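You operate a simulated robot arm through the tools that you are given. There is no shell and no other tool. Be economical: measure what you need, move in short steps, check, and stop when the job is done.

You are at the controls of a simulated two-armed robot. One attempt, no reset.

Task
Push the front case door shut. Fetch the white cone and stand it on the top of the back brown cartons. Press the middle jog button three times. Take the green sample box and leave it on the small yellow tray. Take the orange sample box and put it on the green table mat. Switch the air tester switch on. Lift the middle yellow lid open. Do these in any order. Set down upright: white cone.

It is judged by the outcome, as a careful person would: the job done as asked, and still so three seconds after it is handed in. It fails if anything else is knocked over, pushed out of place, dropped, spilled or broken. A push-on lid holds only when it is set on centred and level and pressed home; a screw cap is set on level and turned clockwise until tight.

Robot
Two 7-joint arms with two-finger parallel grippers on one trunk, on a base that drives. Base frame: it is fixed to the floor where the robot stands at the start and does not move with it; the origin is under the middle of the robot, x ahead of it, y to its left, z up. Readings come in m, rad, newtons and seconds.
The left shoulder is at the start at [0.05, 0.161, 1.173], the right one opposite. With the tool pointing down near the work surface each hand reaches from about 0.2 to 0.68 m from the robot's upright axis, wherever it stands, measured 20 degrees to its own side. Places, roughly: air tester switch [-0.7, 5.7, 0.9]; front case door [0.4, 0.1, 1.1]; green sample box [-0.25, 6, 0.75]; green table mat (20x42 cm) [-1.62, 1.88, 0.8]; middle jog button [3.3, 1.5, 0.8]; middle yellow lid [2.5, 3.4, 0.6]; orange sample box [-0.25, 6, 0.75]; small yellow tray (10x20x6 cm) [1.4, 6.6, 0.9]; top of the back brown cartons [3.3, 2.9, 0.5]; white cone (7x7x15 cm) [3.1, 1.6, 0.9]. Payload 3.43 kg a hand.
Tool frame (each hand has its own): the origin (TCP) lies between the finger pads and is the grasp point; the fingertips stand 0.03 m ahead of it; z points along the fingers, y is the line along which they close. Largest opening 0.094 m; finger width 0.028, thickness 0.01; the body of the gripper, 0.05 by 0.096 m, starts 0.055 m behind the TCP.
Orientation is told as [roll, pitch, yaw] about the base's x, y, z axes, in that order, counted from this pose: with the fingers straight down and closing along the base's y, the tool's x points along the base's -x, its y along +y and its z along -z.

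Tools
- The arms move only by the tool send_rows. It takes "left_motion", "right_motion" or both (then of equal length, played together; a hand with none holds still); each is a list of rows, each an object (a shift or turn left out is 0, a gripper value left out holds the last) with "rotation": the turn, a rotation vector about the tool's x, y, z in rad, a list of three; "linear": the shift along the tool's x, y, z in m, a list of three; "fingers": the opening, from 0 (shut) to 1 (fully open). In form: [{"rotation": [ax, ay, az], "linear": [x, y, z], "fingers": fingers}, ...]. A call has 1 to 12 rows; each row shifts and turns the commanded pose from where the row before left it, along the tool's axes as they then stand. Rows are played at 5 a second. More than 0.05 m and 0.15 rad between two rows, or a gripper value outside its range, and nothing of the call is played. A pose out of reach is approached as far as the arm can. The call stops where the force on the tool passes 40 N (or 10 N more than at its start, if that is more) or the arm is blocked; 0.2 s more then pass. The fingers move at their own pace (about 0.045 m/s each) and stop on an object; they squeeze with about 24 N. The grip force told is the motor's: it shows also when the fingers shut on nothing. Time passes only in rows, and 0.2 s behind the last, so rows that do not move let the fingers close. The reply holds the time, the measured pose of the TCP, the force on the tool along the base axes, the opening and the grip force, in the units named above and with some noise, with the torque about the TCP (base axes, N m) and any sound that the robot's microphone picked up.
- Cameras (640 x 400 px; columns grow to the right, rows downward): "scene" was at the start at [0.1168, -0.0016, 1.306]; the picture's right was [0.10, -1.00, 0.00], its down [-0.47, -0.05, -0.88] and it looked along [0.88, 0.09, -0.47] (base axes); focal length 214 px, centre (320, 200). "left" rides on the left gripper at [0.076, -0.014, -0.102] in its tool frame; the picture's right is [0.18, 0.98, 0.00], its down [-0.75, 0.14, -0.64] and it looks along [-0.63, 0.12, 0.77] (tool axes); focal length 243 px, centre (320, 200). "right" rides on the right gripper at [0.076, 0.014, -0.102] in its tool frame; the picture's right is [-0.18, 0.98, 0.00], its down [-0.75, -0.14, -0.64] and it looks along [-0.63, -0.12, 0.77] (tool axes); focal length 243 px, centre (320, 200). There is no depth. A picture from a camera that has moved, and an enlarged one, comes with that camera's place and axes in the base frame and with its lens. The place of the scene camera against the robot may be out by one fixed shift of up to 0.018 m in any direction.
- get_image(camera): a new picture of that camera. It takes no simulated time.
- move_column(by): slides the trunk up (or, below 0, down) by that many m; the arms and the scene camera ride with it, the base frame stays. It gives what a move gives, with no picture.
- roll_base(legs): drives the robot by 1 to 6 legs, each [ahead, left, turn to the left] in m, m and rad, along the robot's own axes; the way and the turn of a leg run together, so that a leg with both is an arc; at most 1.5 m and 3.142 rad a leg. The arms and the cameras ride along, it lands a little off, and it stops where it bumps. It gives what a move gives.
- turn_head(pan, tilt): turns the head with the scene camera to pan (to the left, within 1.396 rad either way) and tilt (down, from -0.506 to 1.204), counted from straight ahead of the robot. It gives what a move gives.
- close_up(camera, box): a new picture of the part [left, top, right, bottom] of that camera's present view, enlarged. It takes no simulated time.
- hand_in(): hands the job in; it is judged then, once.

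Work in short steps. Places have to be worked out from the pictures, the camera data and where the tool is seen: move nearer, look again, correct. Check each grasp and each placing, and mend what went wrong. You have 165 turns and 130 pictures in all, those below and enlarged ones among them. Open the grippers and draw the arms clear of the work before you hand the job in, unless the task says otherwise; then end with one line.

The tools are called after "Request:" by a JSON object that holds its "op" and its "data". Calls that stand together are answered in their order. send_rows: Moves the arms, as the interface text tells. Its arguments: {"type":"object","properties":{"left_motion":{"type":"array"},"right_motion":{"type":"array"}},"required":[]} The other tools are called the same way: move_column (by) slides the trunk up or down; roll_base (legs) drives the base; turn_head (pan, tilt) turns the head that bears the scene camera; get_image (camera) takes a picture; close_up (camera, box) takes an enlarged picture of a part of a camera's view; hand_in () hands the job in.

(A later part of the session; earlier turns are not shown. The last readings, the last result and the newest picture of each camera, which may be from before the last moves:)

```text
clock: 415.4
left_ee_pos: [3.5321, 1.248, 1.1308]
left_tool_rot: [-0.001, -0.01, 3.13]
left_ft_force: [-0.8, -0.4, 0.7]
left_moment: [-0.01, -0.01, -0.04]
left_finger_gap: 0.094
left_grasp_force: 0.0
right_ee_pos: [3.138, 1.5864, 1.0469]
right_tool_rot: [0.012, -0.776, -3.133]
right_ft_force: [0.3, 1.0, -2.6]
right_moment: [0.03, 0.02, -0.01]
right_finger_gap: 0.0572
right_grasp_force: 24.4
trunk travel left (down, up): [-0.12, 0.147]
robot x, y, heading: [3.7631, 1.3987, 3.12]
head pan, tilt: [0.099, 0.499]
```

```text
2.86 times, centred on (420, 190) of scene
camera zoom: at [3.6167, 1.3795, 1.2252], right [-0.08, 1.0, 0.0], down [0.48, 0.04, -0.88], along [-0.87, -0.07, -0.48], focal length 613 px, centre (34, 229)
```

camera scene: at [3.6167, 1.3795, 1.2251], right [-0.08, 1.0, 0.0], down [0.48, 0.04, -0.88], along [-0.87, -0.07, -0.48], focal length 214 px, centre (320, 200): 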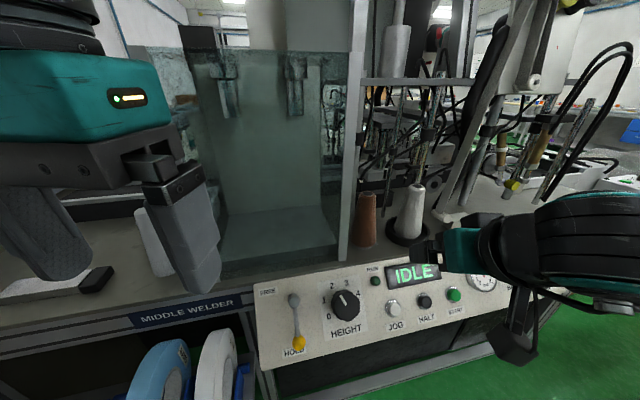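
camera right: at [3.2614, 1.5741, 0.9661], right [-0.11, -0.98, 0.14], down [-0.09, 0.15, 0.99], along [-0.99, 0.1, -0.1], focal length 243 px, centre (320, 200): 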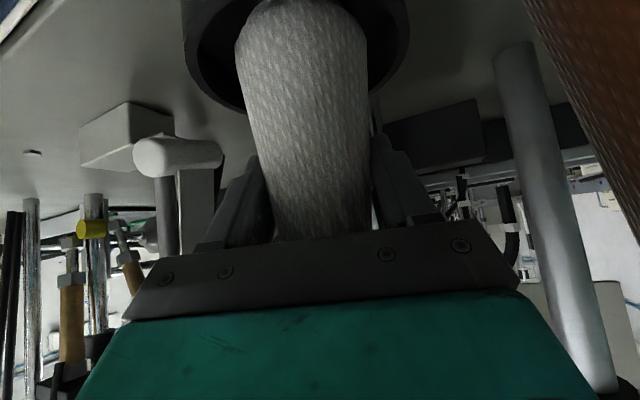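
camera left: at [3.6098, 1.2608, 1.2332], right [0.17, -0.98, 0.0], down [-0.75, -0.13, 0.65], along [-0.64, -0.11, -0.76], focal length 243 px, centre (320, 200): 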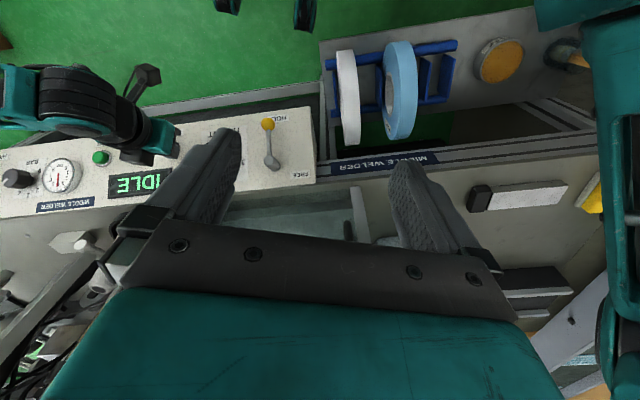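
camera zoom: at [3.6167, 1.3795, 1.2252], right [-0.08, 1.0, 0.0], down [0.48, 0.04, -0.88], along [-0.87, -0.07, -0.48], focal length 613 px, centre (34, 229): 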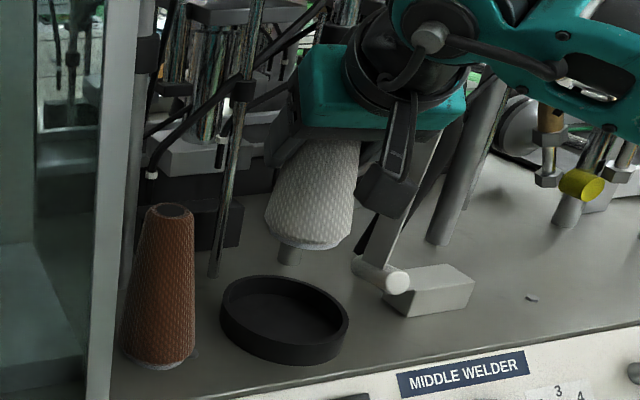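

The cone is held upright. I'll pull back, drive to the carton stack and look for a free spot on its top.

Request:
{"op": "send_rows", "data": {"right_motion": [{"linear": [0.0285, 0, -0.028]}, {"linear": [0.0285, 0, -0.028]}, {"linear": [0.0285, 0, -0.028]}, {"linear": [0.0285, 0, -0.028]}, {"linear": [0.0285, 0, -0.028]}]}}

Request:
{"op": "roll_base", "data": {"legs": [[-0.3, 0, 0], [0, -1.1, 0]]}}

Request:
{"op": "turn_head", "data": {"pan": -0.45, "tilt": 0.7}}

Request:
{"op": "get_image", "data": {"camera": "scene"}}

```text
clock: 416.6
left_ee_pos: [3.5339, 1.2492, 1.1312]
left_tool_rot: [-0.002, -0.007, 3.131]
left_ft_force: [-0.3, -0.5, 0.2]
left_moment: [-0.02, 0.02, 0.03]
left_finger_gap: 0.0939
left_grasp_force: 0.0
right_ee_pos: [3.3354, 1.5874, 1.0492]
right_tool_rot: [0.012, -0.778, -3.132]
right_ft_force: [-0.3, 0.3, -2.3]
right_moment: [0.0, 0.03, -0.01]
right_finger_gap: 0.0572
right_grasp_force: 24.4
trunk travel left (down, up): [-0.12, 0.147]
robot x, y, heading: [3.7632, 1.3946, 3.129]
head pan, tilt: [0.099, 0.499]
```

```text
clock: 428.2
left_ee_pos: [3.8457, 2.3508, 1.1304]
left_tool_rot: [-0.002, -0.009, 3.127]
left_ft_force: [-0.6, -0.3, 0.6]
left_moment: [0.02, 0.0, 0.0]
left_finger_gap: 0.0942
left_grasp_force: 0.1
right_ee_pos: [3.6488, 2.6891, 1.0479]
right_tool_rot: [0.012, -0.778, -3.134]
right_ft_force: [1.0, -0.2, -2.3]
right_moment: [0.02, 0.02, 0.02]
right_finger_gap: 0.0568
right_grasp_force: 23.9
trunk travel left (down, up): [-0.12, 0.147]
robot x, y, heading: [4.0763, 2.4962, 3.122]
head pan, tilt: [0.099, 0.499]
```

```text
clock: 429.2
left_ee_pos: [3.8456, 2.3504, 1.1306]
left_tool_rot: [-0.003, -0.008, 3.127]
left_ft_force: [0.6, 0.4, -0.2]
left_moment: [0.0, 0.0, -0.02]
left_finger_gap: 0.0939
left_grasp_force: 0.1
right_ee_pos: [3.6483, 2.6883, 1.0491]
right_tool_rot: [0.013, -0.776, -3.134]
right_ft_force: [0.0, -0.9, -2.8]
right_moment: [0.03, 0.02, 0.05]
right_finger_gap: 0.0562
right_grasp_force: 24.4
trunk travel left (down, up): [-0.12, 0.147]
robot x, y, heading: [4.0741, 2.4997, 3.126]
head pan, tilt: [-0.45, 0.7]
```

```text
25 pictures are left
camera scene: at [3.9453, 2.5252, 1.2075], right [0.45, 0.89, 0.0], down [0.58, -0.29, -0.77], along [-0.68, 0.34, -0.64], focal length 214 px, centre (320, 200)
```

scene: 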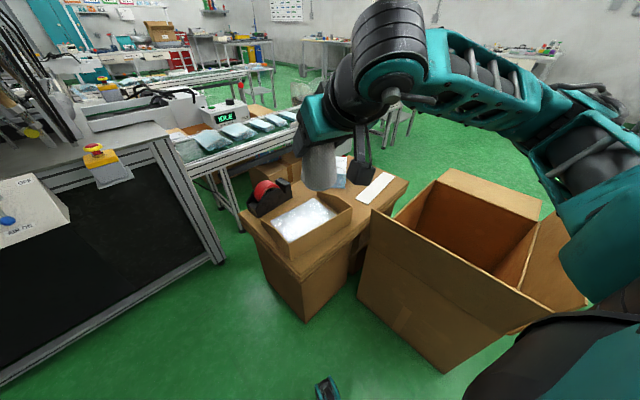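

I'll zoom in on the stack top to find the free patch precisely.

Request:
{"op": "close_up", "data": {"camera": "scene", "box": [225, 150, 425, 300]}}

```text
2.67 times, centred on (325, 225) of scene
camera zoom: at [3.9453, 2.5252, 1.2075], right [0.45, 0.89, 0.0], down [0.58, -0.29, -0.77], along [-0.68, 0.34, -0.64], focal length 572 px, centre (307, 133)
```

zoom: 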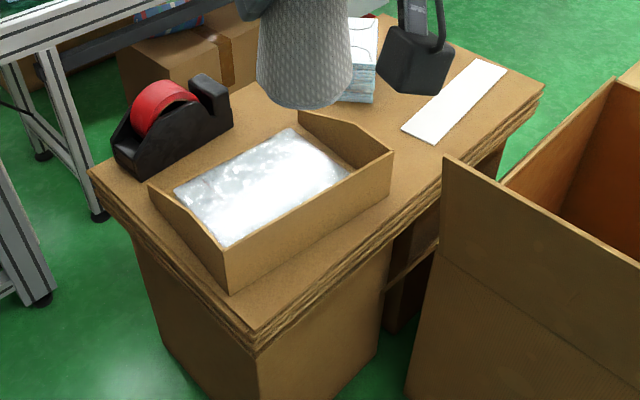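

The free patch, partly on the flat label, is at about [3.34, 3.095], with the top at z≈0.555. I'll shift the base closer while staying clear of the open carton.

Request:
{"op": "roll_base", "data": {"legs": [[0, -0.17, 0], [0.14, 0, 0]]}}

```text
clock: 432.3
left_ee_pos: [3.7104, 2.5235, 1.1308]
left_tool_rot: [-0.002, -0.009, 3.133]
left_ft_force: [-0.4, -0.1, 0.8]
left_moment: [-0.01, -0.02, 0.02]
left_finger_gap: 0.094
left_grasp_force: 0.0
right_ee_pos: [3.5129, 2.8607, 1.0481]
right_tool_rot: [0.012, -0.777, -3.131]
right_ft_force: [-0.5, -0.3, -3.0]
right_moment: [0.0, 0.02, -0.01]
right_finger_gap: 0.0568
right_grasp_force: 23.7
trunk travel left (down, up): [-0.12, 0.147]
robot x, y, heading: [3.9391, 2.6727, 3.127]
head pan, tilt: [-0.45, 0.7]
```

I'll move the cone over the patch and then down to about 10 cm above the top.

Request:
{"op": "send_rows", "data": {"right_motion": [{"linear": [-0.0206, -0.039, 0.0202]}, {"linear": [-0.0206, -0.039, 0.0202]}, {"linear": [-0.0206, -0.039, 0.0202]}, {"linear": [-0.0206, -0.039, 0.0202]}, {"linear": [-0.0206, -0.039, 0.0202]}, {"linear": [-0.0206, -0.039, 0.0202]}, {"linear": [0.028, 0, 0.0285]}, {"linear": [0.028, 0, 0.0285]}, {"linear": [0.028, 0, 0.0285]}, {"linear": [0.028, 0, 0.0285]}, {"linear": [0.028, 0, 0.0285]}]}}

Request:
{"op": "turn_head", "data": {"pan": -0.6, "tilt": 0.7}}

Request:
{"op": "get_image", "data": {"camera": "scene"}}

```text
clock: 434.7
left_ee_pos: [3.7111, 2.523, 1.1312]
left_tool_rot: [-0.002, -0.009, 3.134]
left_ft_force: [-0.2, 0.3, 0.3]
left_moment: [0.04, 0.02, -0.01]
left_finger_gap: 0.0939
left_grasp_force: 0.1
right_ee_pos: [3.3359, 3.0917, 0.8472]
right_tool_rot: [0.012, -0.778, -3.132]
right_ft_force: [0.3, 0.2, -2.1]
right_moment: [0.0, -0.01, -0.03]
right_finger_gap: 0.0564
right_grasp_force: 23.8
trunk travel left (down, up): [-0.12, 0.147]
robot x, y, heading: [3.941, 2.6753, 3.129]
head pan, tilt: [-0.45, 0.7]
```

```text
clock: 435.4
left_ee_pos: [3.7097, 2.5229, 1.1302]
left_tool_rot: [-0.002, -0.009, 3.133]
left_ft_force: [0.6, 0.2, 0.2]
left_moment: [0.01, 0.0, -0.04]
left_finger_gap: 0.094
left_grasp_force: 0.1
right_ee_pos: [3.3356, 3.0907, 0.8473]
right_tool_rot: [0.012, -0.777, -3.132]
right_ft_force: [0.0, -0.2, -2.5]
right_moment: [0.01, 0.01, -0.01]
right_finger_gap: 0.0563
right_grasp_force: 23.9
trunk travel left (down, up): [-0.12, 0.147]
robot x, y, heading: [3.9363, 2.6694, 3.13]
head pan, tilt: [-0.6, 0.7]
```

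```text
23 pictures are left
camera scene: at [3.8162, 2.7098, 1.2074], right [0.58, 0.82, 0.0], down [0.53, -0.37, -0.76], along [-0.63, 0.44, -0.64], focal length 214 px, centre (320, 200)
```

scene: 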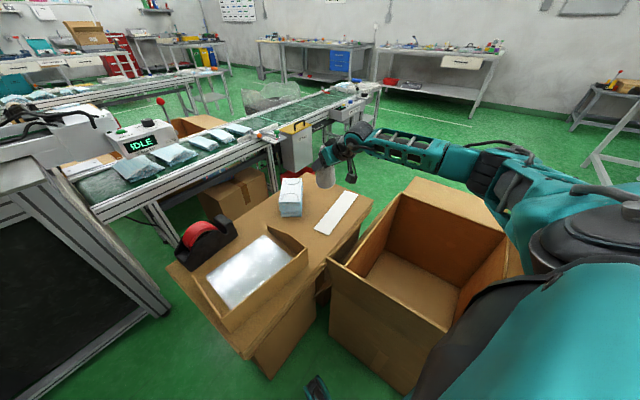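

The landing point projects onto the lower end of the flat label, with clear margins. I'll lower further.

Request:
{"op": "send_rows", "data": {"right_motion": [{"linear": [0.028, 0, 0.0285]}, {"linear": [0.028, 0, 0.0285]}, {"linear": [0.028, 0, 0.0285]}, {"linear": [0.014, 0, 0.0142]}]}}

Request:
{"op": "close_up", "data": {"camera": "scene", "box": [260, 160, 400, 270]}}

```text
clock: 436.4
left_ee_pos: [3.7107, 2.5227, 1.1306]
left_tool_rot: [0.0, -0.008, 3.132]
left_ft_force: [-0.1, 0.7, -0.2]
left_moment: [0.03, 0.01, 0.01]
left_finger_gap: 0.094
left_grasp_force: 0.1
right_ee_pos: [3.3369, 3.0889, 0.7061]
right_tool_rot: [0.013, -0.777, -3.13]
right_ft_force: [0.5, -0.4, -2.5]
right_moment: [0.02, 0.05, 0.0]
right_finger_gap: 0.0565
right_grasp_force: 24.0
trunk travel left (down, up): [-0.12, 0.147]
robot x, y, heading: [3.9365, 2.6676, 3.124]
head pan, tilt: [-0.6, 0.7]
```

```text
3.64 times, centred on (330, 215) of scene
camera zoom: at [3.8162, 2.7098, 1.2074], right [0.58, 0.82, 0.0], down [0.53, -0.37, -0.76], along [-0.62, 0.44, -0.64], focal length 780 px, centre (284, 146)
```

zoom: 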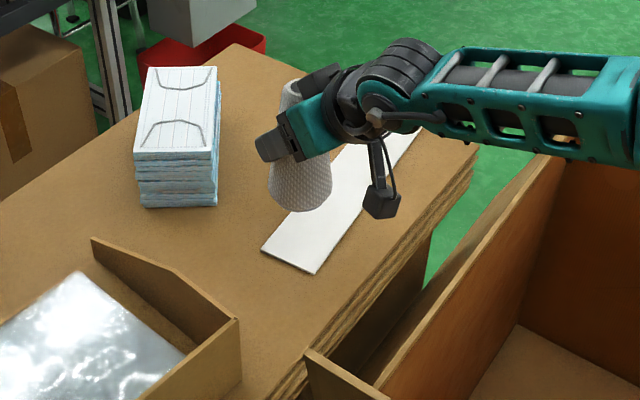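

There's bare cardboard to the left of the label, so I'll shift the cone a few cm there and lower it.

Request:
{"op": "send_rows", "data": {"right_motion": [{"linear": [-0.0214, 0.035, 0.021]}, {"linear": [0.014, 0, 0.0142]}, {"linear": [0.014, 0, 0.0142]}]}}

Request:
{"op": "close_up", "data": {"camera": "scene", "box": [260, 160, 400, 270]}}

```text
clock: 437.2
left_ee_pos: [3.7121, 2.5226, 1.1308]
left_tool_rot: [-0.003, -0.007, 3.134]
left_ft_force: [-0.1, 0.1, 0.0]
left_moment: [0.01, 0.0, 0.02]
left_finger_gap: 0.0941
left_grasp_force: 0.1
right_ee_pos: [3.3047, 3.052, 0.667]
right_tool_rot: [0.014, -0.779, -3.133]
right_ft_force: [0.0, -0.3, -2.8]
right_moment: [-0.02, -0.02, 0.01]
right_finger_gap: 0.056
right_grasp_force: 23.9
trunk travel left (down, up): [-0.12, 0.147]
robot x, y, heading: [3.9395, 2.6674, 3.125]
head pan, tilt: [-0.6, 0.7]
```

```text
3.64 times, centred on (330, 215) of scene
camera zoom: at [3.8162, 2.7098, 1.2074], right [0.58, 0.82, 0.0], down [0.53, -0.37, -0.76], along [-0.63, 0.44, -0.64], focal length 780 px, centre (284, 146)
```

zoom: 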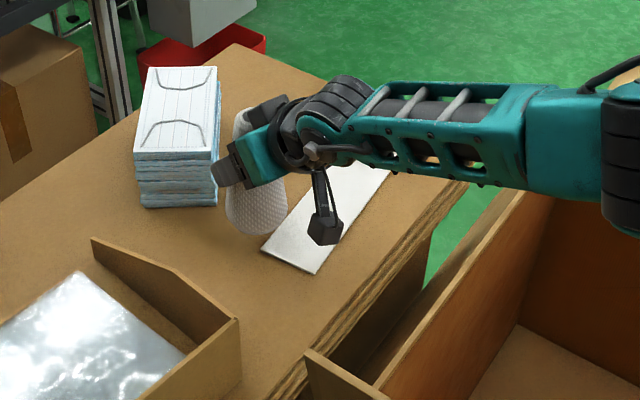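

It's close now, with the bottom about 2 cm above the cardboard. I'll lower in small steps.

Request:
{"op": "send_rows", "data": {"right_motion": [{"linear": [0.0056, 0, 0.0057]}, {"linear": [0.0042, 0, 0.0043]}, {"linear": [0.0035, 0, 0.0036]}]}}

```text
clock: 438.0
left_ee_pos: [3.7106, 2.5231, 1.1302]
left_tool_rot: [-0.002, -0.009, 3.133]
left_ft_force: [-0.7, 0.2, -0.7]
left_moment: [0.0, 0.04, 0.01]
left_finger_gap: 0.0941
left_grasp_force: 0.1
right_ee_pos: [3.3056, 3.0534, 0.6472]
right_tool_rot: [0.013, -0.778, -3.131]
right_ft_force: [0.1, 0.0, -2.4]
right_moment: [-0.01, -0.01, 0.01]
right_finger_gap: 0.0561
right_grasp_force: 24.1
trunk travel left (down, up): [-0.12, 0.147]
robot x, y, heading: [3.9405, 2.6695, 3.132]
head pan, tilt: [-0.6, 0.7]
```

No contact yet (still carrying -2.4 N). I'll keep lowering.

Request:
{"op": "send_rows", "data": {"right_motion": [{"linear": [0.0035, 0, 0.0036]}, {"linear": [0.0035, 0, 0.0036]}, {"linear": [0.0035, 0, 0.0036]}]}}

Request:
{"op": "close_up", "data": {"camera": "scene", "box": [270, 170, 370, 250]}}

```text
clock: 438.8
left_ee_pos: [3.713, 2.5211, 1.1312]
left_tool_rot: [-0.004, -0.01, 3.131]
left_ft_force: [0.4, 0.4, -0.1]
left_moment: [0.0, -0.01, 0.02]
left_finger_gap: 0.0941
left_grasp_force: 0.1
right_ee_pos: [3.3044, 3.052, 0.6368]
right_tool_rot: [0.012, -0.783, -3.132]
right_ft_force: [5.3, -0.3, 12.8]
right_moment: [0.13, -0.7, -0.06]
right_finger_gap: 0.0563
right_grasp_force: 24.3
trunk travel left (down, up): [-0.12, 0.147]
robot x, y, heading: [3.9394, 2.6691, 3.126]
head pan, tilt: [-0.6, 0.7]
```

```text
5.00 times, centred on (320, 210) of scene
camera zoom: at [3.8179, 2.7089, 1.208], right [0.58, 0.82, 0.0], down [0.53, -0.37, -0.77], along [-0.63, 0.44, -0.64], focal length 1072 px, centre (320, 150)
```

zoom: 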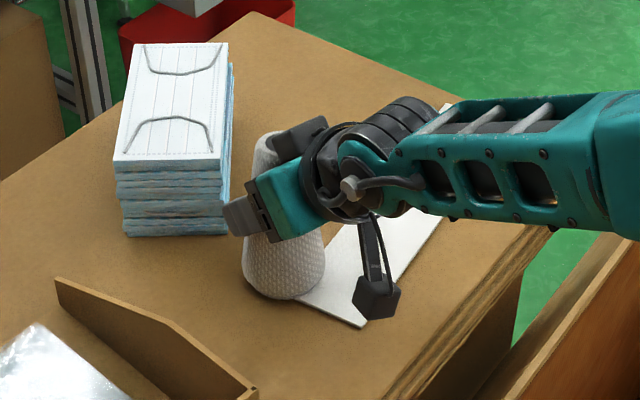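

The cone rests on the carton (about 13 N). I'll ease up slightly, open, and withdraw along the finger axis.

Request:
{"op": "send_rows", "data": {"right_motion": [{"linear": [-0.001, 0, -0.001]}, {"fingers": 0.75}, {"fingers": 0.85}, {}, {"linear": [0, 0, -0.02]}, {"linear": [0, 0, -0.04]}, {"linear": [0, 0, -0.045]}, {"linear": [0, 0, -0.045]}, {"linear": [-0.028, 0.02, -0.0285]}, {"linear": [-0.028, 0.02, -0.0285]}]}}

Request:
{"op": "close_up", "data": {"camera": "scene", "box": [260, 160, 400, 270]}}

```text
clock: 441.0
left_ee_pos: [3.7112, 2.5222, 1.1308]
left_tool_rot: [-0.002, -0.009, 3.132]
left_ft_force: [0.1, -0.6, 0.4]
left_moment: [-0.02, -0.02, 0.04]
left_finger_gap: 0.0942
left_grasp_force: 0.0
right_ee_pos: [3.4121, 3.0167, 0.8255]
right_tool_rot: [0.009, -0.778, -3.131]
right_ft_force: [0.2, -0.5, 0.4]
right_moment: [-0.05, -0.02, 0.02]
right_finger_gap: 0.08
right_grasp_force: 0.1
trunk travel left (down, up): [-0.12, 0.147]
robot x, y, heading: [3.9411, 2.6668, 3.126]
head pan, tilt: [-0.6, 0.7]
```

```text
3.64 times, centred on (330, 215) of scene
camera zoom: at [3.8165, 2.7095, 1.2075], right [0.58, 0.82, 0.0], down [0.53, -0.37, -0.77], along [-0.63, 0.44, -0.64], focal length 780 px, centre (284, 146)
```

zoom: 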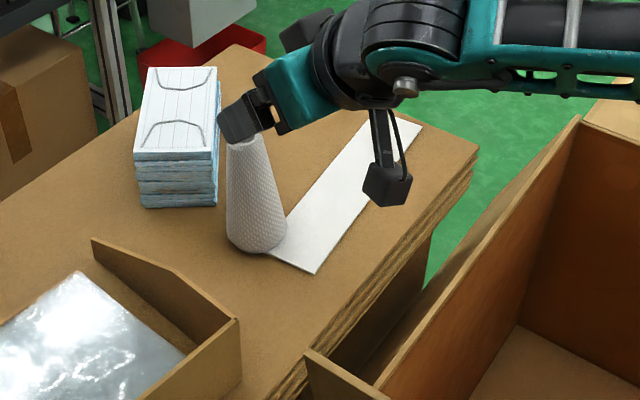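

The white cone stands upright on the cartons. I'll raise and retract the arm, then retrace the route to the lid's side.

Request:
{"op": "send_rows", "data": {"right_motion": [{"linear": [-0.028, 0.02, -0.0285]}, {"linear": [-0.028, 0.02, -0.0285]}, {"linear": [-0.028, 0.02, -0.0285]}, {"linear": [-0.028, 0.02, -0.0285]}, {"rotation": [0, 0.13, 0]}, {"rotation": [0, 0.13, 0]}, {"rotation": [0, 0.13, 0]}, {"rotation": [0, 0.13, 0]}, {"rotation": [0, 0.13, 0]}, {"rotation": [0, 0.128, 0]}, {"linear": [0.04, 0, 0]}, {"linear": [0.04, 0, 0]}]}}

Request:
{"op": "get_image", "data": {"camera": "scene"}}

Request:
{"op": "roll_base", "data": {"legs": [[-0.45, 0, 0], [0, 0, -2.674], [1.4, 0, 0], [0.15, 0, 0], [0, 0, 1.2], [1.4, 0, 0]]}}

```text
clock: 443.6
left_ee_pos: [3.7118, 2.5227, 1.1308]
left_tool_rot: [-0.001, -0.01, 3.131]
left_ft_force: [-0.1, -0.4, -0.2]
left_moment: [0.02, 0.02, 0.0]
left_finger_gap: 0.0938
left_grasp_force: 0.1
right_ee_pos: [3.4934, 2.9386, 0.9833]
right_tool_rot: [0.007, 0.004, -3.123]
right_ft_force: [0.6, -0.4, -0.5]
right_moment: [0.03, 0.0, 0.01]
right_finger_gap: 0.0801
right_grasp_force: 0.0
trunk travel left (down, up): [-0.12, 0.147]
robot x, y, heading: [3.9402, 2.6696, 3.127]
head pan, tilt: [-0.6, 0.7]
```

```text
18 pictures are left
camera scene: at [3.8168, 2.7098, 1.2075], right [0.58, 0.82, 0.0], down [0.53, -0.37, -0.77], along [-0.63, 0.44, -0.64], focal length 214 px, centre (320, 200)
```

scene: 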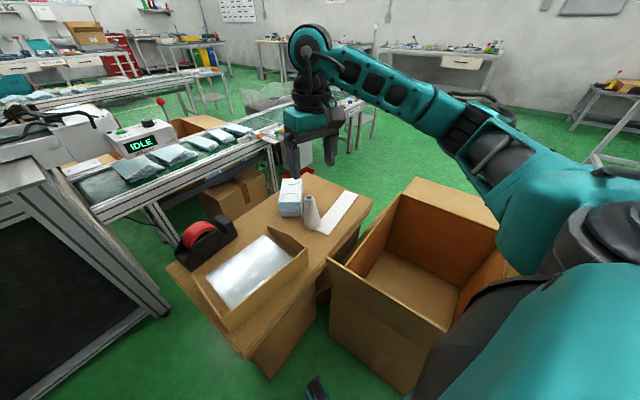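

```text
clock: 469.9
left_ee_pos: [5.5215, 4.9486, 1.1312]
left_tool_rot: [-0.002, -0.009, 1.625]
left_ft_force: [-0.4, -0.3, -0.3]
left_moment: [0.0, 0.0, 0.0]
left_finger_gap: 0.094
left_grasp_force: 0.0
right_ee_pos: [5.9229, 5.1903, 0.9831]
right_tool_rot: [0.009, 0.0, 1.652]
right_ft_force: [-0.5, -0.2, -0.1]
right_moment: [0.01, -0.01, 0.01]
right_finger_gap: 0.0796
right_grasp_force: 0.1
trunk travel left (down, up): [-0.12, 0.147]
robot x, y, heading: [5.6854, 4.7297, 1.618]
head pan, tilt: [-0.6, 0.7]
```

I'm back in the east corridor. I'll continue north and then west through the corridor behind the white table.

Request:
{"op": "roll_base", "data": {"legs": [[1.4, 0, 0], [0.87, 0, 0], [0, 0, 1.6], [1.4, 0, 0], [0.95, 0, 0]]}}

```text
clock: 495.9
left_ee_pos: [3.0116, 6.6691, 1.1313]
left_tool_rot: [-0.002, -0.008, -3.07]
left_ft_force: [0.6, -0.5, 0.2]
left_moment: [-0.02, 0.0, 0.0]
left_finger_gap: 0.094
left_grasp_force: 0.0
right_ee_pos: [2.7613, 7.0666, 0.9834]
right_tool_rot: [0.008, 0.001, -3.04]
right_ft_force: [0.1, 0.3, 0.1]
right_moment: [-0.01, 0.02, 0.01]
right_finger_gap: 0.0801
right_grasp_force: 0.0
trunk travel left (down, up): [-0.12, 0.147]
robot x, y, heading: [3.2285, 6.838, -3.075]
head pan, tilt: [-0.6, 0.7]
```

Now I'll turn south and approach the lid's chute.

Request:
{"op": "roll_base", "data": {"legs": [[0, 0, 1.505], [1.4, 0, 0], [1.0, 0, 0], [0, -0.3, 0]]}}

Request:
{"op": "turn_head", "data": {"pan": -0.25, "tilt": 0.65}}

Request:
{"op": "get_image", "data": {"camera": "scene"}}

```text
clock: 514.2
left_ee_pos: [3.0718, 4.222, 1.1293]
left_tool_rot: [-0.002, -0.008, -1.574]
left_ft_force: [0.0, 0.5, 0.4]
left_moment: [0.01, 0.01, -0.01]
left_finger_gap: 0.094
left_grasp_force: 0.1
right_ee_pos: [2.6582, 4.0012, 0.983]
right_tool_rot: [0.008, 0.0, -1.544]
right_ft_force: [-0.4, -1.1, -0.3]
right_moment: [-0.01, 0.01, 0.01]
right_finger_gap: 0.0797
right_grasp_force: 0.1
trunk travel left (down, up): [-0.12, 0.147]
robot x, y, heading: [2.9271, 4.4519, -1.58]
head pan, tilt: [-0.6, 0.7]
```

```text
clock: 515.0
left_ee_pos: [3.0725, 4.2221, 1.1317]
left_tool_rot: [0.0, -0.009, -1.574]
left_ft_force: [0.2, -0.3, 0.0]
left_moment: [0.0, 0.0, 0.03]
left_finger_gap: 0.094
left_grasp_force: 0.0
right_ee_pos: [2.6569, 4.0011, 0.9826]
right_tool_rot: [0.01, 0.001, -1.546]
right_ft_force: [0.0, 0.4, 0.2]
right_moment: [-0.02, 0.0, -0.01]
right_finger_gap: 0.0802
right_grasp_force: 0.0
trunk travel left (down, up): [-0.12, 0.147]
robot x, y, heading: [2.9237, 4.4471, -1.578]
head pan, tilt: [-0.25, 0.649]
```

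```text
17 pictures are left
camera scene: at [2.8862, 4.315, 1.2118], right [-0.97, 0.25, 0.0], down [0.15, 0.58, -0.8], along [-0.2, -0.77, -0.6], focal length 214 px, centre (320, 200)
```

scene: 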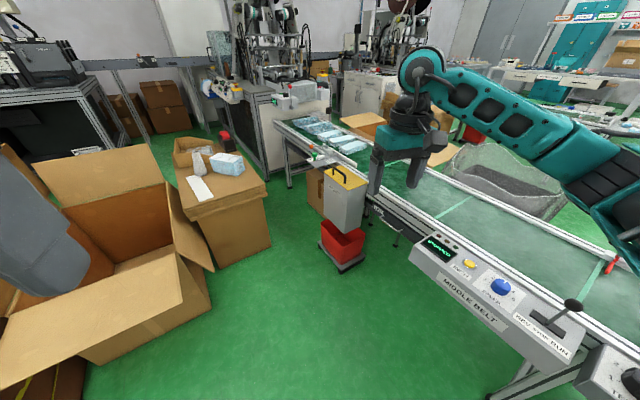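

Request:
{"op": "close_up", "data": {"camera": "scene", "box": [300, 145, 400, 255]}}

```text
3.64 times, centred on (350, 200) of scene
camera zoom: at [2.8862, 4.315, 1.2118], right [-0.97, 0.25, 0.0], down [0.15, 0.58, -0.8], along [-0.2, -0.77, -0.6], focal length 780 px, centre (211, 200)
```

zoom: 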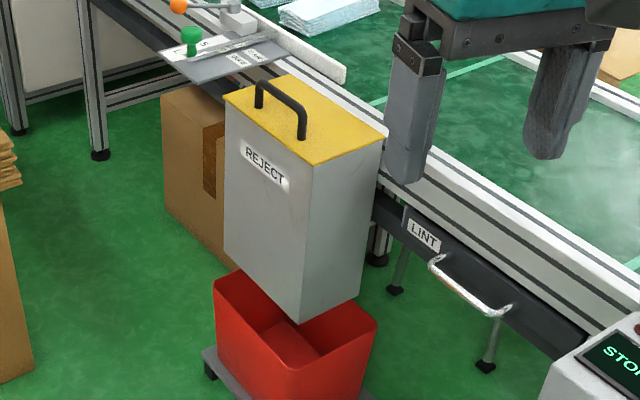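

The yellow lid has a black handle near its outer (+x) edge and hinges on the conveyor side. The handle is centred at about [2.545, 3.397, 0.655], running along (-0.28, 0.96). I'll drive up so the right hand reaches it.

Request:
{"op": "roll_base", "data": {"legs": [[0.5, 0.0, 0]]}}

Request:
{"op": "get_image", "data": {"camera": "right"}}

```text
clock: 518.0
left_ee_pos: [3.065, 3.7113, 1.1307]
left_tool_rot: [-0.002, -0.008, -1.58]
left_ft_force: [0.2, -1.0, -0.5]
left_moment: [-0.02, 0.01, -0.01]
left_finger_gap: 0.0944
left_grasp_force: 0.0
right_ee_pos: [2.6477, 3.4953, 0.9835]
right_tool_rot: [0.008, 0.0, -1.554]
right_ft_force: [-0.2, -0.5, 0.2]
right_moment: [0.03, -0.01, 0.01]
right_finger_gap: 0.0798
right_grasp_force: 0.1
trunk travel left (down, up): [-0.12, 0.147]
robot x, y, heading: [2.9181, 3.9399, -1.584]
head pan, tilt: [-0.25, 0.649]
```

```text
15 pictures are left
camera right: at [2.6589, 3.5729, 1.0855], right [0.99, -0.17, 0.01], down [-0.13, -0.76, 0.64], along [-0.1, -0.63, -0.77], focal length 243 px, centre (320, 200)
```

right: 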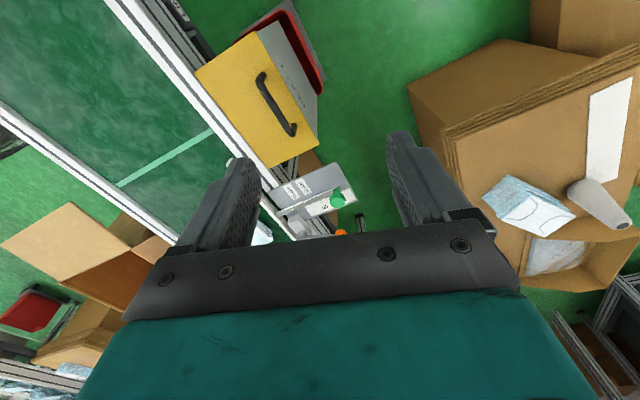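

Combined triangulation gives the handle bar at about [2.571, 3.46, 0.695], the lid top at about 0.66 and the hinge line about 9 cm inward. I'll align the yaw and descend above the handle.

Request:
{"op": "send_rows", "data": {"right_motion": [{"rotation": [0, 0, -0.108], "fingers": 0.6}, {"rotation": [0, 0, -0.108]}, {"linear": [-0.008, -0.042, 0]}, {"linear": [-0.008, -0.041, 0]}, {"linear": [0, 0, 0.045]}, {"linear": [0, 0, 0.045]}, {"linear": [0, 0, 0.045]}, {"linear": [0, 0, 0.045]}, {"linear": [0, 0, 0.04]}]}}

Request:
{"op": "get_image", "data": {"camera": "right"}}

```text
clock: 520.0
left_ee_pos: [3.0647, 3.7117, 1.1307]
left_tool_rot: [-0.003, -0.009, -1.581]
left_ft_force: [1.8, 0.6, 0.8]
left_moment: [-0.01, 0.0, -0.01]
left_finger_gap: 0.0942
left_grasp_force: 0.0
right_ee_pos: [2.5728, 3.4612, 0.7622]
right_tool_rot: [0.009, 0.0, -1.336]
right_ft_force: [0.1, 1.0, -0.3]
right_moment: [0.06, 0.0, -0.02]
right_finger_gap: 0.0564
right_grasp_force: 0.1
trunk travel left (down, up): [-0.12, 0.147]
robot x, y, heading: [2.9171, 3.9405, -1.59]
head pan, tilt: [-0.25, 0.649]
```

```text
14 pictures are left
camera right: at [2.5679, 3.54, 0.8645], right [1.0, 0.05, 0.01], down [0.03, -0.77, 0.64], along [0.04, -0.64, -0.77], focal length 243 px, centre (320, 200)
```

right: 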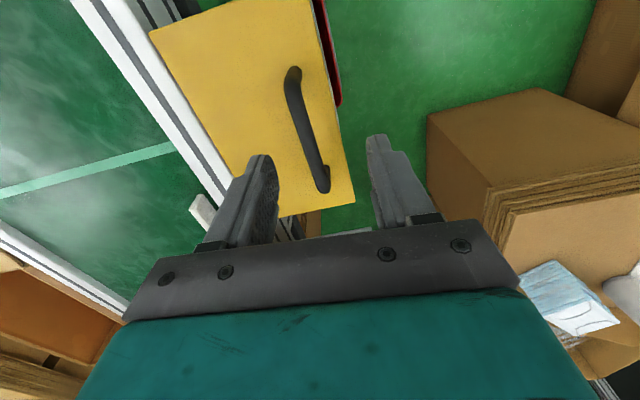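

These two wrist views put the bar lower, at about [2.561, 3.447, 0.63–0.65]. I'll correct laterally and descend to check.

Request:
{"op": "send_rows", "data": {"right_motion": [{"linear": [-0.011, -0.015, 0.03]}, {"linear": [0, 0, 0.03]}, {"linear": [0, 0, 0.015]}]}}

Request:
{"op": "get_image", "data": {"camera": "right"}}

```text
clock: 520.8
left_ee_pos: [3.0644, 3.711, 1.1312]
left_tool_rot: [-0.002, -0.009, -1.581]
left_ft_force: [0.7, 0.5, 0.1]
left_moment: [-0.02, 0.01, 0.01]
left_finger_gap: 0.0939
left_grasp_force: 0.0
right_ee_pos: [2.5618, 3.4472, 0.6872]
right_tool_rot: [0.007, -0.003, -1.336]
right_ft_force: [-0.3, -0.7, 0.0]
right_moment: [0.02, 0.0, 0.0]
right_finger_gap: 0.0566
right_grasp_force: 0.0
trunk travel left (down, up): [-0.12, 0.147]
robot x, y, heading: [2.9204, 3.9435, -1.587]
head pan, tilt: [-0.25, 0.649]
```

```text
13 pictures are left
camera right: at [2.5566, 3.5256, 0.7896], right [1.0, 0.05, 0.01], down [0.03, -0.77, 0.64], along [0.04, -0.64, -0.77], focal length 243 px, centre (320, 200)
```

right: 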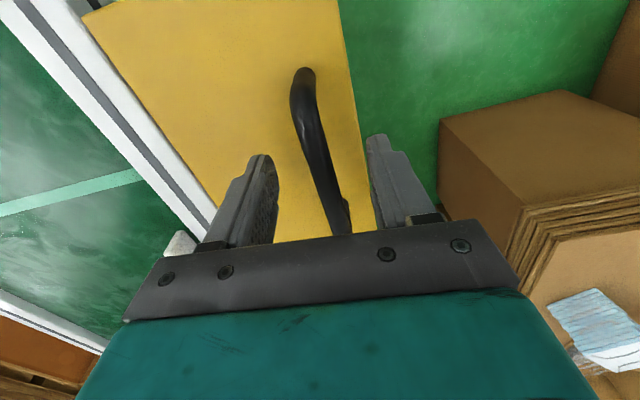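

The bar is centred between the fingers, with its height refined to z≈0.644. I'll fine-tune the yaw, lower to 0.655 and close on the handle.

Request:
{"op": "send_rows", "data": {"right_motion": [{"linear": [0, -0.003, 0.016], "rotation": [0, 0, -0.05]}, {"linear": [0, 0, 0.014]}, {"fingers": 0.2}, {"fingers": 0}, {}, {}]}}

Request:
{"op": "get_image", "data": {"camera": "right"}}

```text
clock: 522.2
left_ee_pos: [3.0644, 3.7127, 1.1309]
left_tool_rot: [-0.001, -0.011, -1.582]
left_ft_force: [-0.8, 0.1, -0.2]
left_moment: [0.01, -0.03, 0.01]
left_finger_gap: 0.094
left_grasp_force: 0.1
right_ee_pos: [2.5665, 3.4445, 0.6814]
right_tool_rot: [0.012, -0.004, -1.311]
right_ft_force: [-7.2, -3.4, 0.3]
right_moment: [-0.09, 0.01, 0.8]
right_finger_gap: 0.0166
right_grasp_force: 42.6
right hand out of reach, approached as far as the arm can: row 1, 2
trunk travel left (down, up): [-0.12, 0.147]
robot x, y, heading: [2.9136, 3.9408, -1.585]
head pan, tilt: [-0.25, 0.649]
```

```text
12 pictures are left
camera right: at [2.5573, 3.524, 0.7847], right [1.0, 0.08, 0.01], down [0.05, -0.76, 0.64], along [0.06, -0.64, -0.77], focal length 243 px, centre (320, 200)
```

right: 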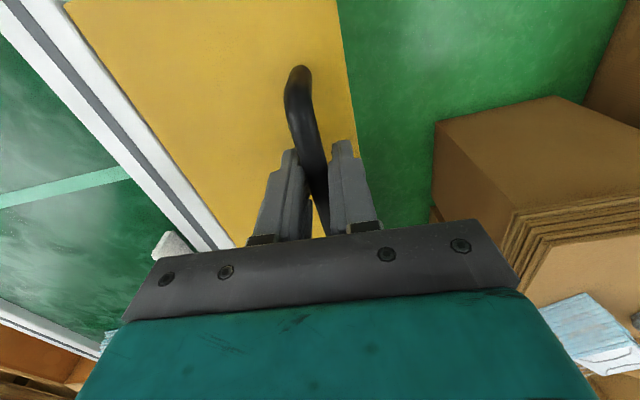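

The fingers got the bar only with the tips because of the reach limit. I'll open, lower the trunk 2.5 cm, and re-grip deeper.

Request:
{"op": "send_rows", "data": {"right_motion": [{"fingers": 0.4}, {"fingers": 0.4}]}}

Request:
{"op": "move_column", "data": {"by": -0.025}}

Request:
{"op": "send_rows", "data": {"right_motion": [{"fingers": 0.1}, {"fingers": 0}, {}, {}]}}

```text
clock: 522.8
left_ee_pos: [3.0644, 3.7123, 1.1323]
left_tool_rot: [-0.002, -0.008, -1.582]
left_ft_force: [-1.2, 0.6, 0.4]
left_moment: [-0.03, 0.01, -0.05]
left_finger_gap: 0.094
left_grasp_force: 0.1
right_ee_pos: [2.567, 3.4453, 0.682]
right_tool_rot: [0.014, -0.001, -1.309]
right_ft_force: [0.7, -0.1, -0.4]
right_moment: [-0.05, 0.03, 0.01]
right_finger_gap: 0.0376
right_grasp_force: 0.0
trunk travel left (down, up): [-0.12, 0.147]
robot x, y, heading: [2.9203, 3.943, -1.587]
head pan, tilt: [-0.25, 0.649]
```

```text
clock: 523.5
left_ee_pos: [3.0659, 3.7149, 1.1058]
left_tool_rot: [-0.004, -0.012, -1.583]
left_ft_force: [0.1, 0.0, -0.4]
left_moment: [0.03, 0.03, -0.01]
left_finger_gap: 0.0938
left_grasp_force: 0.1
right_ee_pos: [2.5662, 3.445, 0.6665]
right_tool_rot: [0.011, -0.006, -1.318]
right_ft_force: [1.3, 13.3, 22.8]
right_moment: [0.53, 0.48, -0.37]
right_finger_gap: 0.0342
right_grasp_force: 0.0
trunk travel left (down, up): [-0.095, 0.171]
robot x, y, heading: [2.9152, 3.942, -1.587]
head pan, tilt: [-0.25, 0.649]
stopped: the force on the tool passed its limit at 44 N (the readings are from after the stop); the commanded pose is now the measured one
```

```text
clock: 524.5
left_ee_pos: [3.0642, 3.7154, 1.1063]
left_tool_rot: [0.0, -0.011, -1.583]
left_ft_force: [0.4, 0.6, 0.2]
left_moment: [-0.01, 0.02, -0.01]
left_finger_gap: 0.094
left_grasp_force: 0.0
right_ee_pos: [2.5658, 3.4427, 0.6659]
right_tool_rot: [0.012, -0.01, -1.313]
right_ft_force: [-9.3, 8.8, 32.8]
right_moment: [0.19, 0.7, 1.04]
right_finger_gap: 0.0179
right_grasp_force: 45.1
trunk travel left (down, up): [-0.095, 0.171]
robot x, y, heading: [2.9159, 3.9393, -1.587]
head pan, tilt: [-0.25, 0.649]
```

The fingers now hold the bar fully (45 N). I'll lift along the lid's arc about its inner hinge, to roughly 45° first.

Request:
{"op": "send_rows", "data": {"right_motion": [{"linear": [0, -0.004, -0.0085]}, {"linear": [0, -0.0045, -0.0078]}, {"linear": [0, -0.0052, -0.007]}, {"linear": [0, -0.006, -0.0066]}, {"linear": [0, -0.0062, -0.0062]}, {"linear": [0, -0.0065, -0.006]}, {"linear": [0, -0.0075, -0.005]}, {"linear": [0, -0.0077, -0.0046]}, {"linear": [0, -0.008, -0.0042]}]}}

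Request:
{"op": "get_image", "data": {"camera": "right"}}

```text
clock: 526.5
left_ee_pos: [3.0659, 3.7124, 1.1059]
left_tool_rot: [-0.002, -0.008, -1.584]
left_ft_force: [0.6, -0.6, -0.3]
left_moment: [0.02, -0.02, 0.0]
left_finger_gap: 0.094
left_grasp_force: 0.1
right_ee_pos: [2.5605, 3.4417, 0.6798]
right_tool_rot: [0.015, -0.006, -1.312]
right_ft_force: [18.0, 9.7, 4.0]
right_moment: [0.79, -0.25, 1.09]
right_finger_gap: 0.0183
right_grasp_force: 44.4
right hand out of reach, approached as far as the arm can: row 3, 4, 5, 6, 7, 8, 9
trunk travel left (down, up): [-0.095, 0.171]
robot x, y, heading: [2.9179, 3.9392, -1.584]
head pan, tilt: [-0.25, 0.649]
```

```text
11 pictures are left
camera right: at [2.5517, 3.5214, 0.7816], right [1.0, 0.07, 0.01], down [0.05, -0.76, 0.64], along [0.06, -0.64, -0.76], focal length 243 px, centre (320, 200)
```

right: 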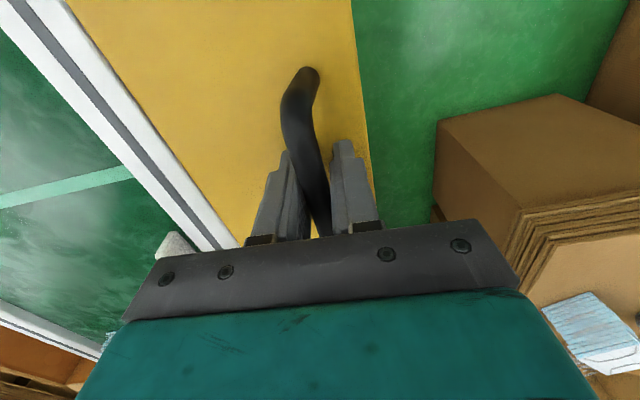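

The arm is stretched at this shoulder height. I'll release, raise the hand, lower the trunk fully, and re-grip so the lift has reach to spare.

Request:
{"op": "send_rows", "data": {"right_motion": [{"linear": [0, 0.005, 0.008]}, {"fingers": 0.4}, {"fingers": 0.4}, {"linear": [0, 0, -0.045]}, {"linear": [0, 0, -0.045]}]}}

Request:
{"op": "move_column", "data": {"by": -0.093}}

Request:
{"op": "get_image", "data": {"camera": "right"}}

```text
clock: 527.7
left_ee_pos: [3.0639, 3.7128, 1.1065]
left_tool_rot: [-0.003, -0.01, -1.583]
left_ft_force: [-0.8, 0.3, 0.4]
left_moment: [0.0, -0.02, 0.03]
left_finger_gap: 0.094
left_grasp_force: 0.1
right_ee_pos: [2.5617, 3.4436, 0.7605]
right_tool_rot: [0.014, -0.005, -1.315]
right_ft_force: [0.2, 0.0, 0.1]
right_moment: [0.0, 0.02, 0.0]
right_finger_gap: 0.0376
right_grasp_force: 0.0
trunk travel left (down, up): [-0.095, 0.171]
robot x, y, heading: [2.9161, 3.9467, -1.589]
head pan, tilt: [-0.25, 0.649]
```

```text
clock: 529.0
left_ee_pos: [3.0639, 3.712, 1.0134]
left_tool_rot: [-0.002, -0.007, -1.582]
left_ft_force: [-0.2, -1.2, 1.2]
left_moment: [0.0, -0.03, 0.0]
left_finger_gap: 0.0938
left_grasp_force: 0.0
right_ee_pos: [2.5616, 3.4432, 0.667]
right_tool_rot: [0.012, -0.005, -1.314]
right_ft_force: [0.3, -0.3, 0.4]
right_moment: [0.0, -0.01, 0.01]
right_finger_gap: 0.0374
right_grasp_force: 0.0
trunk travel left (down, up): [-0.002, 0.264]
robot x, y, heading: [2.9255, 3.9414, -1.591]
head pan, tilt: [-0.25, 0.649]
```

```text
10 pictures are left
camera right: at [2.5547, 3.5226, 0.7691], right [1.0, 0.07, 0.01], down [0.05, -0.76, 0.64], along [0.06, -0.64, -0.76], focal length 243 px, centre (320, 200)
```

right: 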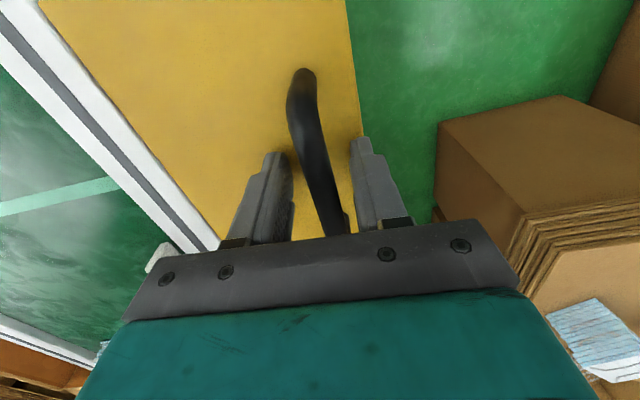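

The fingers straddle the bar again with the arm less stretched. I'll close and lift along the arc.

Request:
{"op": "send_rows", "data": {"right_motion": [{"fingers": 0.1}, {"fingers": 0}, {}, {"linear": [0, -0.0085, -0.0163]}, {"linear": [0, -0.0112, -0.0136]}, {"linear": [0, -0.0127, -0.0122]}, {"linear": [0, -0.015, -0.0098]}, {"linear": [0, -0.016, -0.008]}]}}

Request:
{"op": "close_up", "data": {"camera": "scene", "box": [320, 140, 520, 300]}}

```text
clock: 530.8
left_ee_pos: [3.0664, 3.7144, 1.013]
left_tool_rot: [-0.005, -0.014, -1.583]
left_ft_force: [0.7, -0.5, 1.3]
left_moment: [0.01, 0.01, 0.0]
left_finger_gap: 0.0939
left_grasp_force: 0.0
right_ee_pos: [2.5475, 3.4394, 0.6993]
right_tool_rot: [0.015, -0.01, -1.31]
right_ft_force: [22.4, 9.1, 17.2]
right_moment: [0.94, 0.3, 1.17]
right_finger_gap: 0.0181
right_grasp_force: 44.8
right hand out of reach, approached as far as the arm can: row 6, 7, 8
trunk travel left (down, up): [-0.002, 0.264]
robot x, y, heading: [2.9179, 3.9427, -1.588]
head pan, tilt: [-0.25, 0.649]
```

```text
2.50 times, centred on (420, 220) of scene
camera zoom: at [2.8816, 3.8087, 1.0945], right [-0.96, 0.26, 0.0], down [0.16, 0.58, -0.8], along [-0.21, -0.77, -0.6], focal length 536 px, centre (70, 150)
```

zoom: 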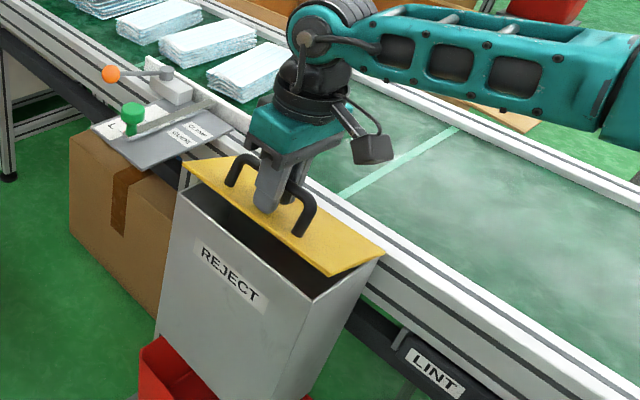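

The lid is about 25° up but the arm hits a limit sideways. I'll lower it, release, and turn the base about 15° right so the lid lies within the arm's better sector.

Request:
{"op": "send_rows", "data": {"right_motion": [{"linear": [0, 0.0105, 0.015]}, {"linear": [0, 0.008, 0.015]}, {"fingers": 0.4}, {"fingers": 0.4}, {"linear": [0, 0, -0.045]}, {"linear": [0, 0, -0.045]}]}}

Request:
{"op": "roll_base", "data": {"legs": [[0, 0, -0.27]]}}

```text
clock: 532.1
left_ee_pos: [3.0639, 3.7122, 1.0113]
left_tool_rot: [-0.002, -0.009, -1.584]
left_ft_force: [0.3, 0.3, 0.1]
left_moment: [0.0, -0.02, -0.01]
left_finger_gap: 0.0939
left_grasp_force: 0.2
right_ee_pos: [2.5589, 3.4436, 0.7559]
right_tool_rot: [0.011, -0.003, -1.317]
right_ft_force: [0.2, -0.5, -0.4]
right_moment: [0.01, 0.01, -0.01]
right_finger_gap: 0.0375
right_grasp_force: 0.0
trunk travel left (down, up): [-0.002, 0.264]
robot x, y, heading: [2.9187, 3.9408, -1.583]
head pan, tilt: [-0.25, 0.649]
```

```text
clock: 533.5
left_ee_pos: [2.9977, 3.6819, 1.0128]
left_tool_rot: [-0.002, -0.009, -1.852]
left_ft_force: [-0.2, 0.5, -1.1]
left_moment: [-0.01, -0.04, 0.02]
left_finger_gap: 0.094
left_grasp_force: 0.1
right_ee_pos: [2.4393, 3.5578, 0.7543]
right_tool_rot: [0.012, -0.004, -1.585]
right_ft_force: [-0.9, -0.1, 0.0]
right_moment: [-0.01, 0.0, -0.01]
right_finger_gap: 0.0376
right_grasp_force: 0.1
trunk travel left (down, up): [-0.002, 0.264]
robot x, y, heading: [2.9186, 3.9438, -1.855]
head pan, tilt: [-0.25, 0.649]
```

I'll raise the hand clear of the rail and bring it back over the handle with matching yaw.

Request:
{"op": "send_rows", "data": {"right_motion": [{"linear": [0, 0, -0.04], "fingers": 0.6}, {"linear": [-0.0283, 0.0322, 0]}, {"linear": [-0.0283, 0.0322, 0]}, {"linear": [-0.0283, 0.0322, 0]}, {"linear": [-0.0283, 0.0322, 0]}, {"rotation": [0, 0, -0.1375]}, {"rotation": [0, 0, -0.1375]}, {"linear": [0, 0, 0.04]}, {"linear": [0, 0, 0.04]}]}}

Request:
{"op": "get_image", "data": {"camera": "right"}}

```text
clock: 535.5
left_ee_pos: [2.9982, 3.681, 1.0131]
left_tool_rot: [-0.003, -0.009, -1.853]
left_ft_force: [-1.2, 0.1, 0.0]
left_moment: [0.01, 0.0, 0.02]
left_finger_gap: 0.0939
left_grasp_force: 0.0
right_ee_pos: [2.5672, 3.4427, 0.717]
right_tool_rot: [0.009, -0.01, -1.378]
right_ft_force: [-0.3, 0.0, -0.9]
right_moment: [0.01, -0.01, -0.01]
right_finger_gap: 0.0562
right_grasp_force: 0.1
right hand out of reach, approached as far as the arm can: row 7
trunk travel left (down, up): [-0.002, 0.264]
robot x, y, heading: [2.919, 3.9412, -1.859]
head pan, tilt: [-0.25, 0.649]
```

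```text
8 pictures are left
camera right: at [2.5643, 3.5212, 0.8193], right [1.0, 0.01, 0.01], down [0.0, -0.76, 0.65], along [0.01, -0.65, -0.76], focal length 243 px, centre (320, 200)
```

right: 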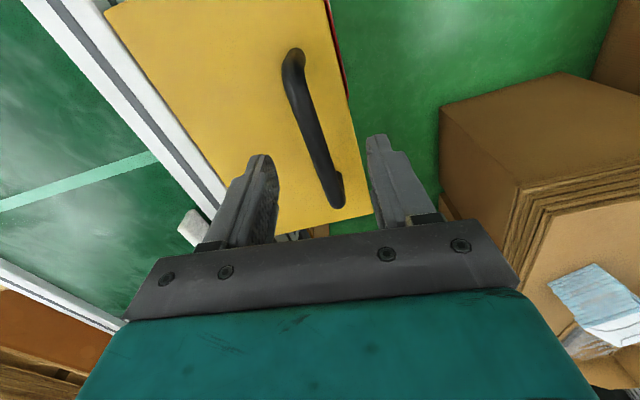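

The limit was the wrist's yaw. I'll use a slightly skewed grip (yaw about -1.5), descend and close, then lift along the arc.

Request:
{"op": "send_rows", "data": {"right_motion": [{"rotation": [0, 0, 0.12]}, {"linear": [0, -0.002, 0.03]}, {"linear": [0, 0, 0.019]}, {"fingers": 0.1}, {"fingers": 0}, {}, {}, {"linear": [-0.0016, -0.0083, -0.0163]}, {"linear": [-0.0021, -0.011, -0.0136]}, {"linear": [-0.0024, -0.0124, -0.0122]}, {"linear": [-0.0028, -0.0147, -0.0098]}]}}

```text
clock: 537.9
left_ee_pos: [3.0003, 3.6808, 1.0137]
left_tool_rot: [-0.004, -0.01, -1.852]
left_ft_force: [-0.5, -0.6, -0.1]
left_moment: [-0.02, 0.01, 0.02]
left_finger_gap: 0.094
left_grasp_force: 0.0
right_ee_pos: [2.5381, 3.4316, 0.7136]
right_tool_rot: [0.011, -0.013, -1.494]
right_ft_force: [15.2, -5.9, 9.7]
right_moment: [0.83, -0.07, 1.16]
right_finger_gap: 0.0226
right_grasp_force: 44.8
right hand out of reach, approached as far as the arm can: row 11
trunk travel left (down, up): [-0.002, 0.264]
robot x, y, heading: [2.9124, 3.9426, -1.858]
head pan, tilt: [-0.25, 0.649]
```

About 33° open. I'll relax the yaw further while holding and continue the arc.

Request:
{"op": "send_rows", "data": {"right_motion": [{"rotation": [0, 0, 0.1]}, {"rotation": [0, 0, 0.1]}, {"linear": [-0.005, -0.0125, -0.0098]}, {"linear": [-0.0058, -0.0135, -0.007]}, {"linear": [-0.006, -0.0145, -0.004]}, {"linear": [-0.006, -0.0145, -0.001]}]}}

Request:
{"op": "close_up", "data": {"camera": "scene", "box": [260, 140, 460, 300]}}

```text
clock: 538.8
left_ee_pos: [2.9984, 3.6836, 1.0134]
left_tool_rot: [-0.005, -0.014, -1.852]
left_ft_force: [-0.7, 0.0, -0.1]
left_moment: [-0.01, -0.01, 0.0]
left_finger_gap: 0.0938
left_grasp_force: 0.1
right_ee_pos: [2.528, 3.4312, 0.724]
right_tool_rot: [0.034, 0.008, -1.681]
right_ft_force: [3.2, 12.3, 11.9]
right_moment: [-0.28, 0.05, 1.58]
right_finger_gap: 0.0287
right_grasp_force: 45.3
trunk travel left (down, up): [-0.002, 0.264]
robot x, y, heading: [2.9179, 3.9424, -1.853]
head pan, tilt: [-0.25, 0.649]
stopped in row 4 (right hand): the force on the tool passed its limit at 45 N (the readings are from after the stop); the commanded pose is now the measured one
```

```text
2.50 times, centred on (360, 220) of scene
camera zoom: at [2.8481, 3.82, 1.0941], right [-0.86, 0.51, 0.0], down [0.31, 0.52, -0.8], along [-0.41, -0.69, -0.6], focal length 536 px, centre (220, 150)
```

zoom: 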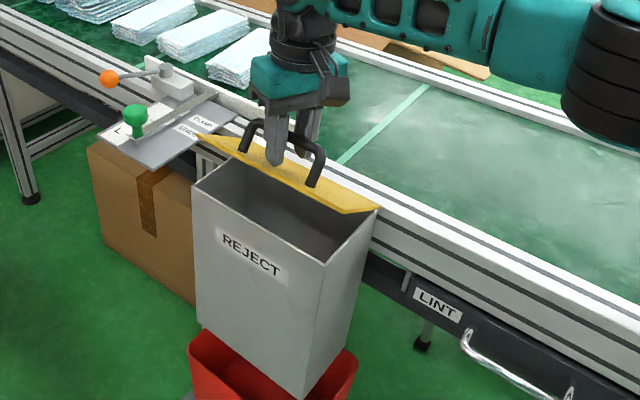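

The lid is about 40–45° open. From here, loosely capturing the bar and pushing it horizontally inward will swing the lid over. I'll loosen and push in steps.

Request:
{"op": "send_rows", "data": {"right_motion": [{"fingers": 0.42}, {"linear": [-0.006, -0.0155, -0.005]}, {"linear": [-0.006, -0.0155, -0.004]}, {"linear": [-0.006, -0.0155, -0.002]}, {"linear": [-0.006, -0.0155, 0]}, {"linear": [-0.006, -0.0155, 0]}]}}

Request:
{"op": "close_up", "data": {"camera": "scene", "box": [260, 140, 460, 300]}}

```text
clock: 540.1
left_ee_pos: [2.9996, 3.6838, 1.0131]
left_tool_rot: [-0.007, -0.014, -1.85]
left_ft_force: [0.0, -0.1, -0.2]
left_moment: [0.0, 0.0, 0.0]
left_finger_gap: 0.094
left_grasp_force: 0.0
right_ee_pos: [2.5046, 3.424, 0.7336]
right_tool_rot: [0.033, 0.002, -1.687]
right_ft_force: [15.8, 10.9, 31.4]
right_moment: [0.12, -0.55, 0.75]
right_finger_gap: 0.0483
right_grasp_force: 7.5
right hand out of reach, approached as far as the arm can: row 3, 4, 5, 6
trunk travel left (down, up): [-0.002, 0.264]
robot x, y, heading: [2.9214, 3.9435, -1.853]
head pan, tilt: [-0.25, 0.649]
```

```text
2.50 times, centred on (360, 220) of scene
camera zoom: at [2.8502, 3.821, 1.0947], right [-0.86, 0.51, 0.0], down [0.31, 0.52, -0.8], along [-0.41, -0.69, -0.6], focal length 536 px, centre (220, 150)
```

zoom: 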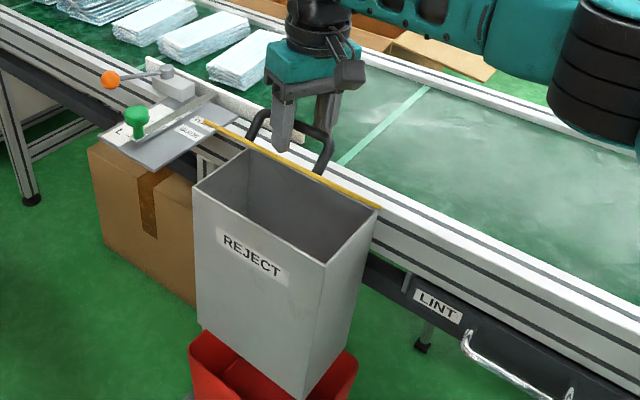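

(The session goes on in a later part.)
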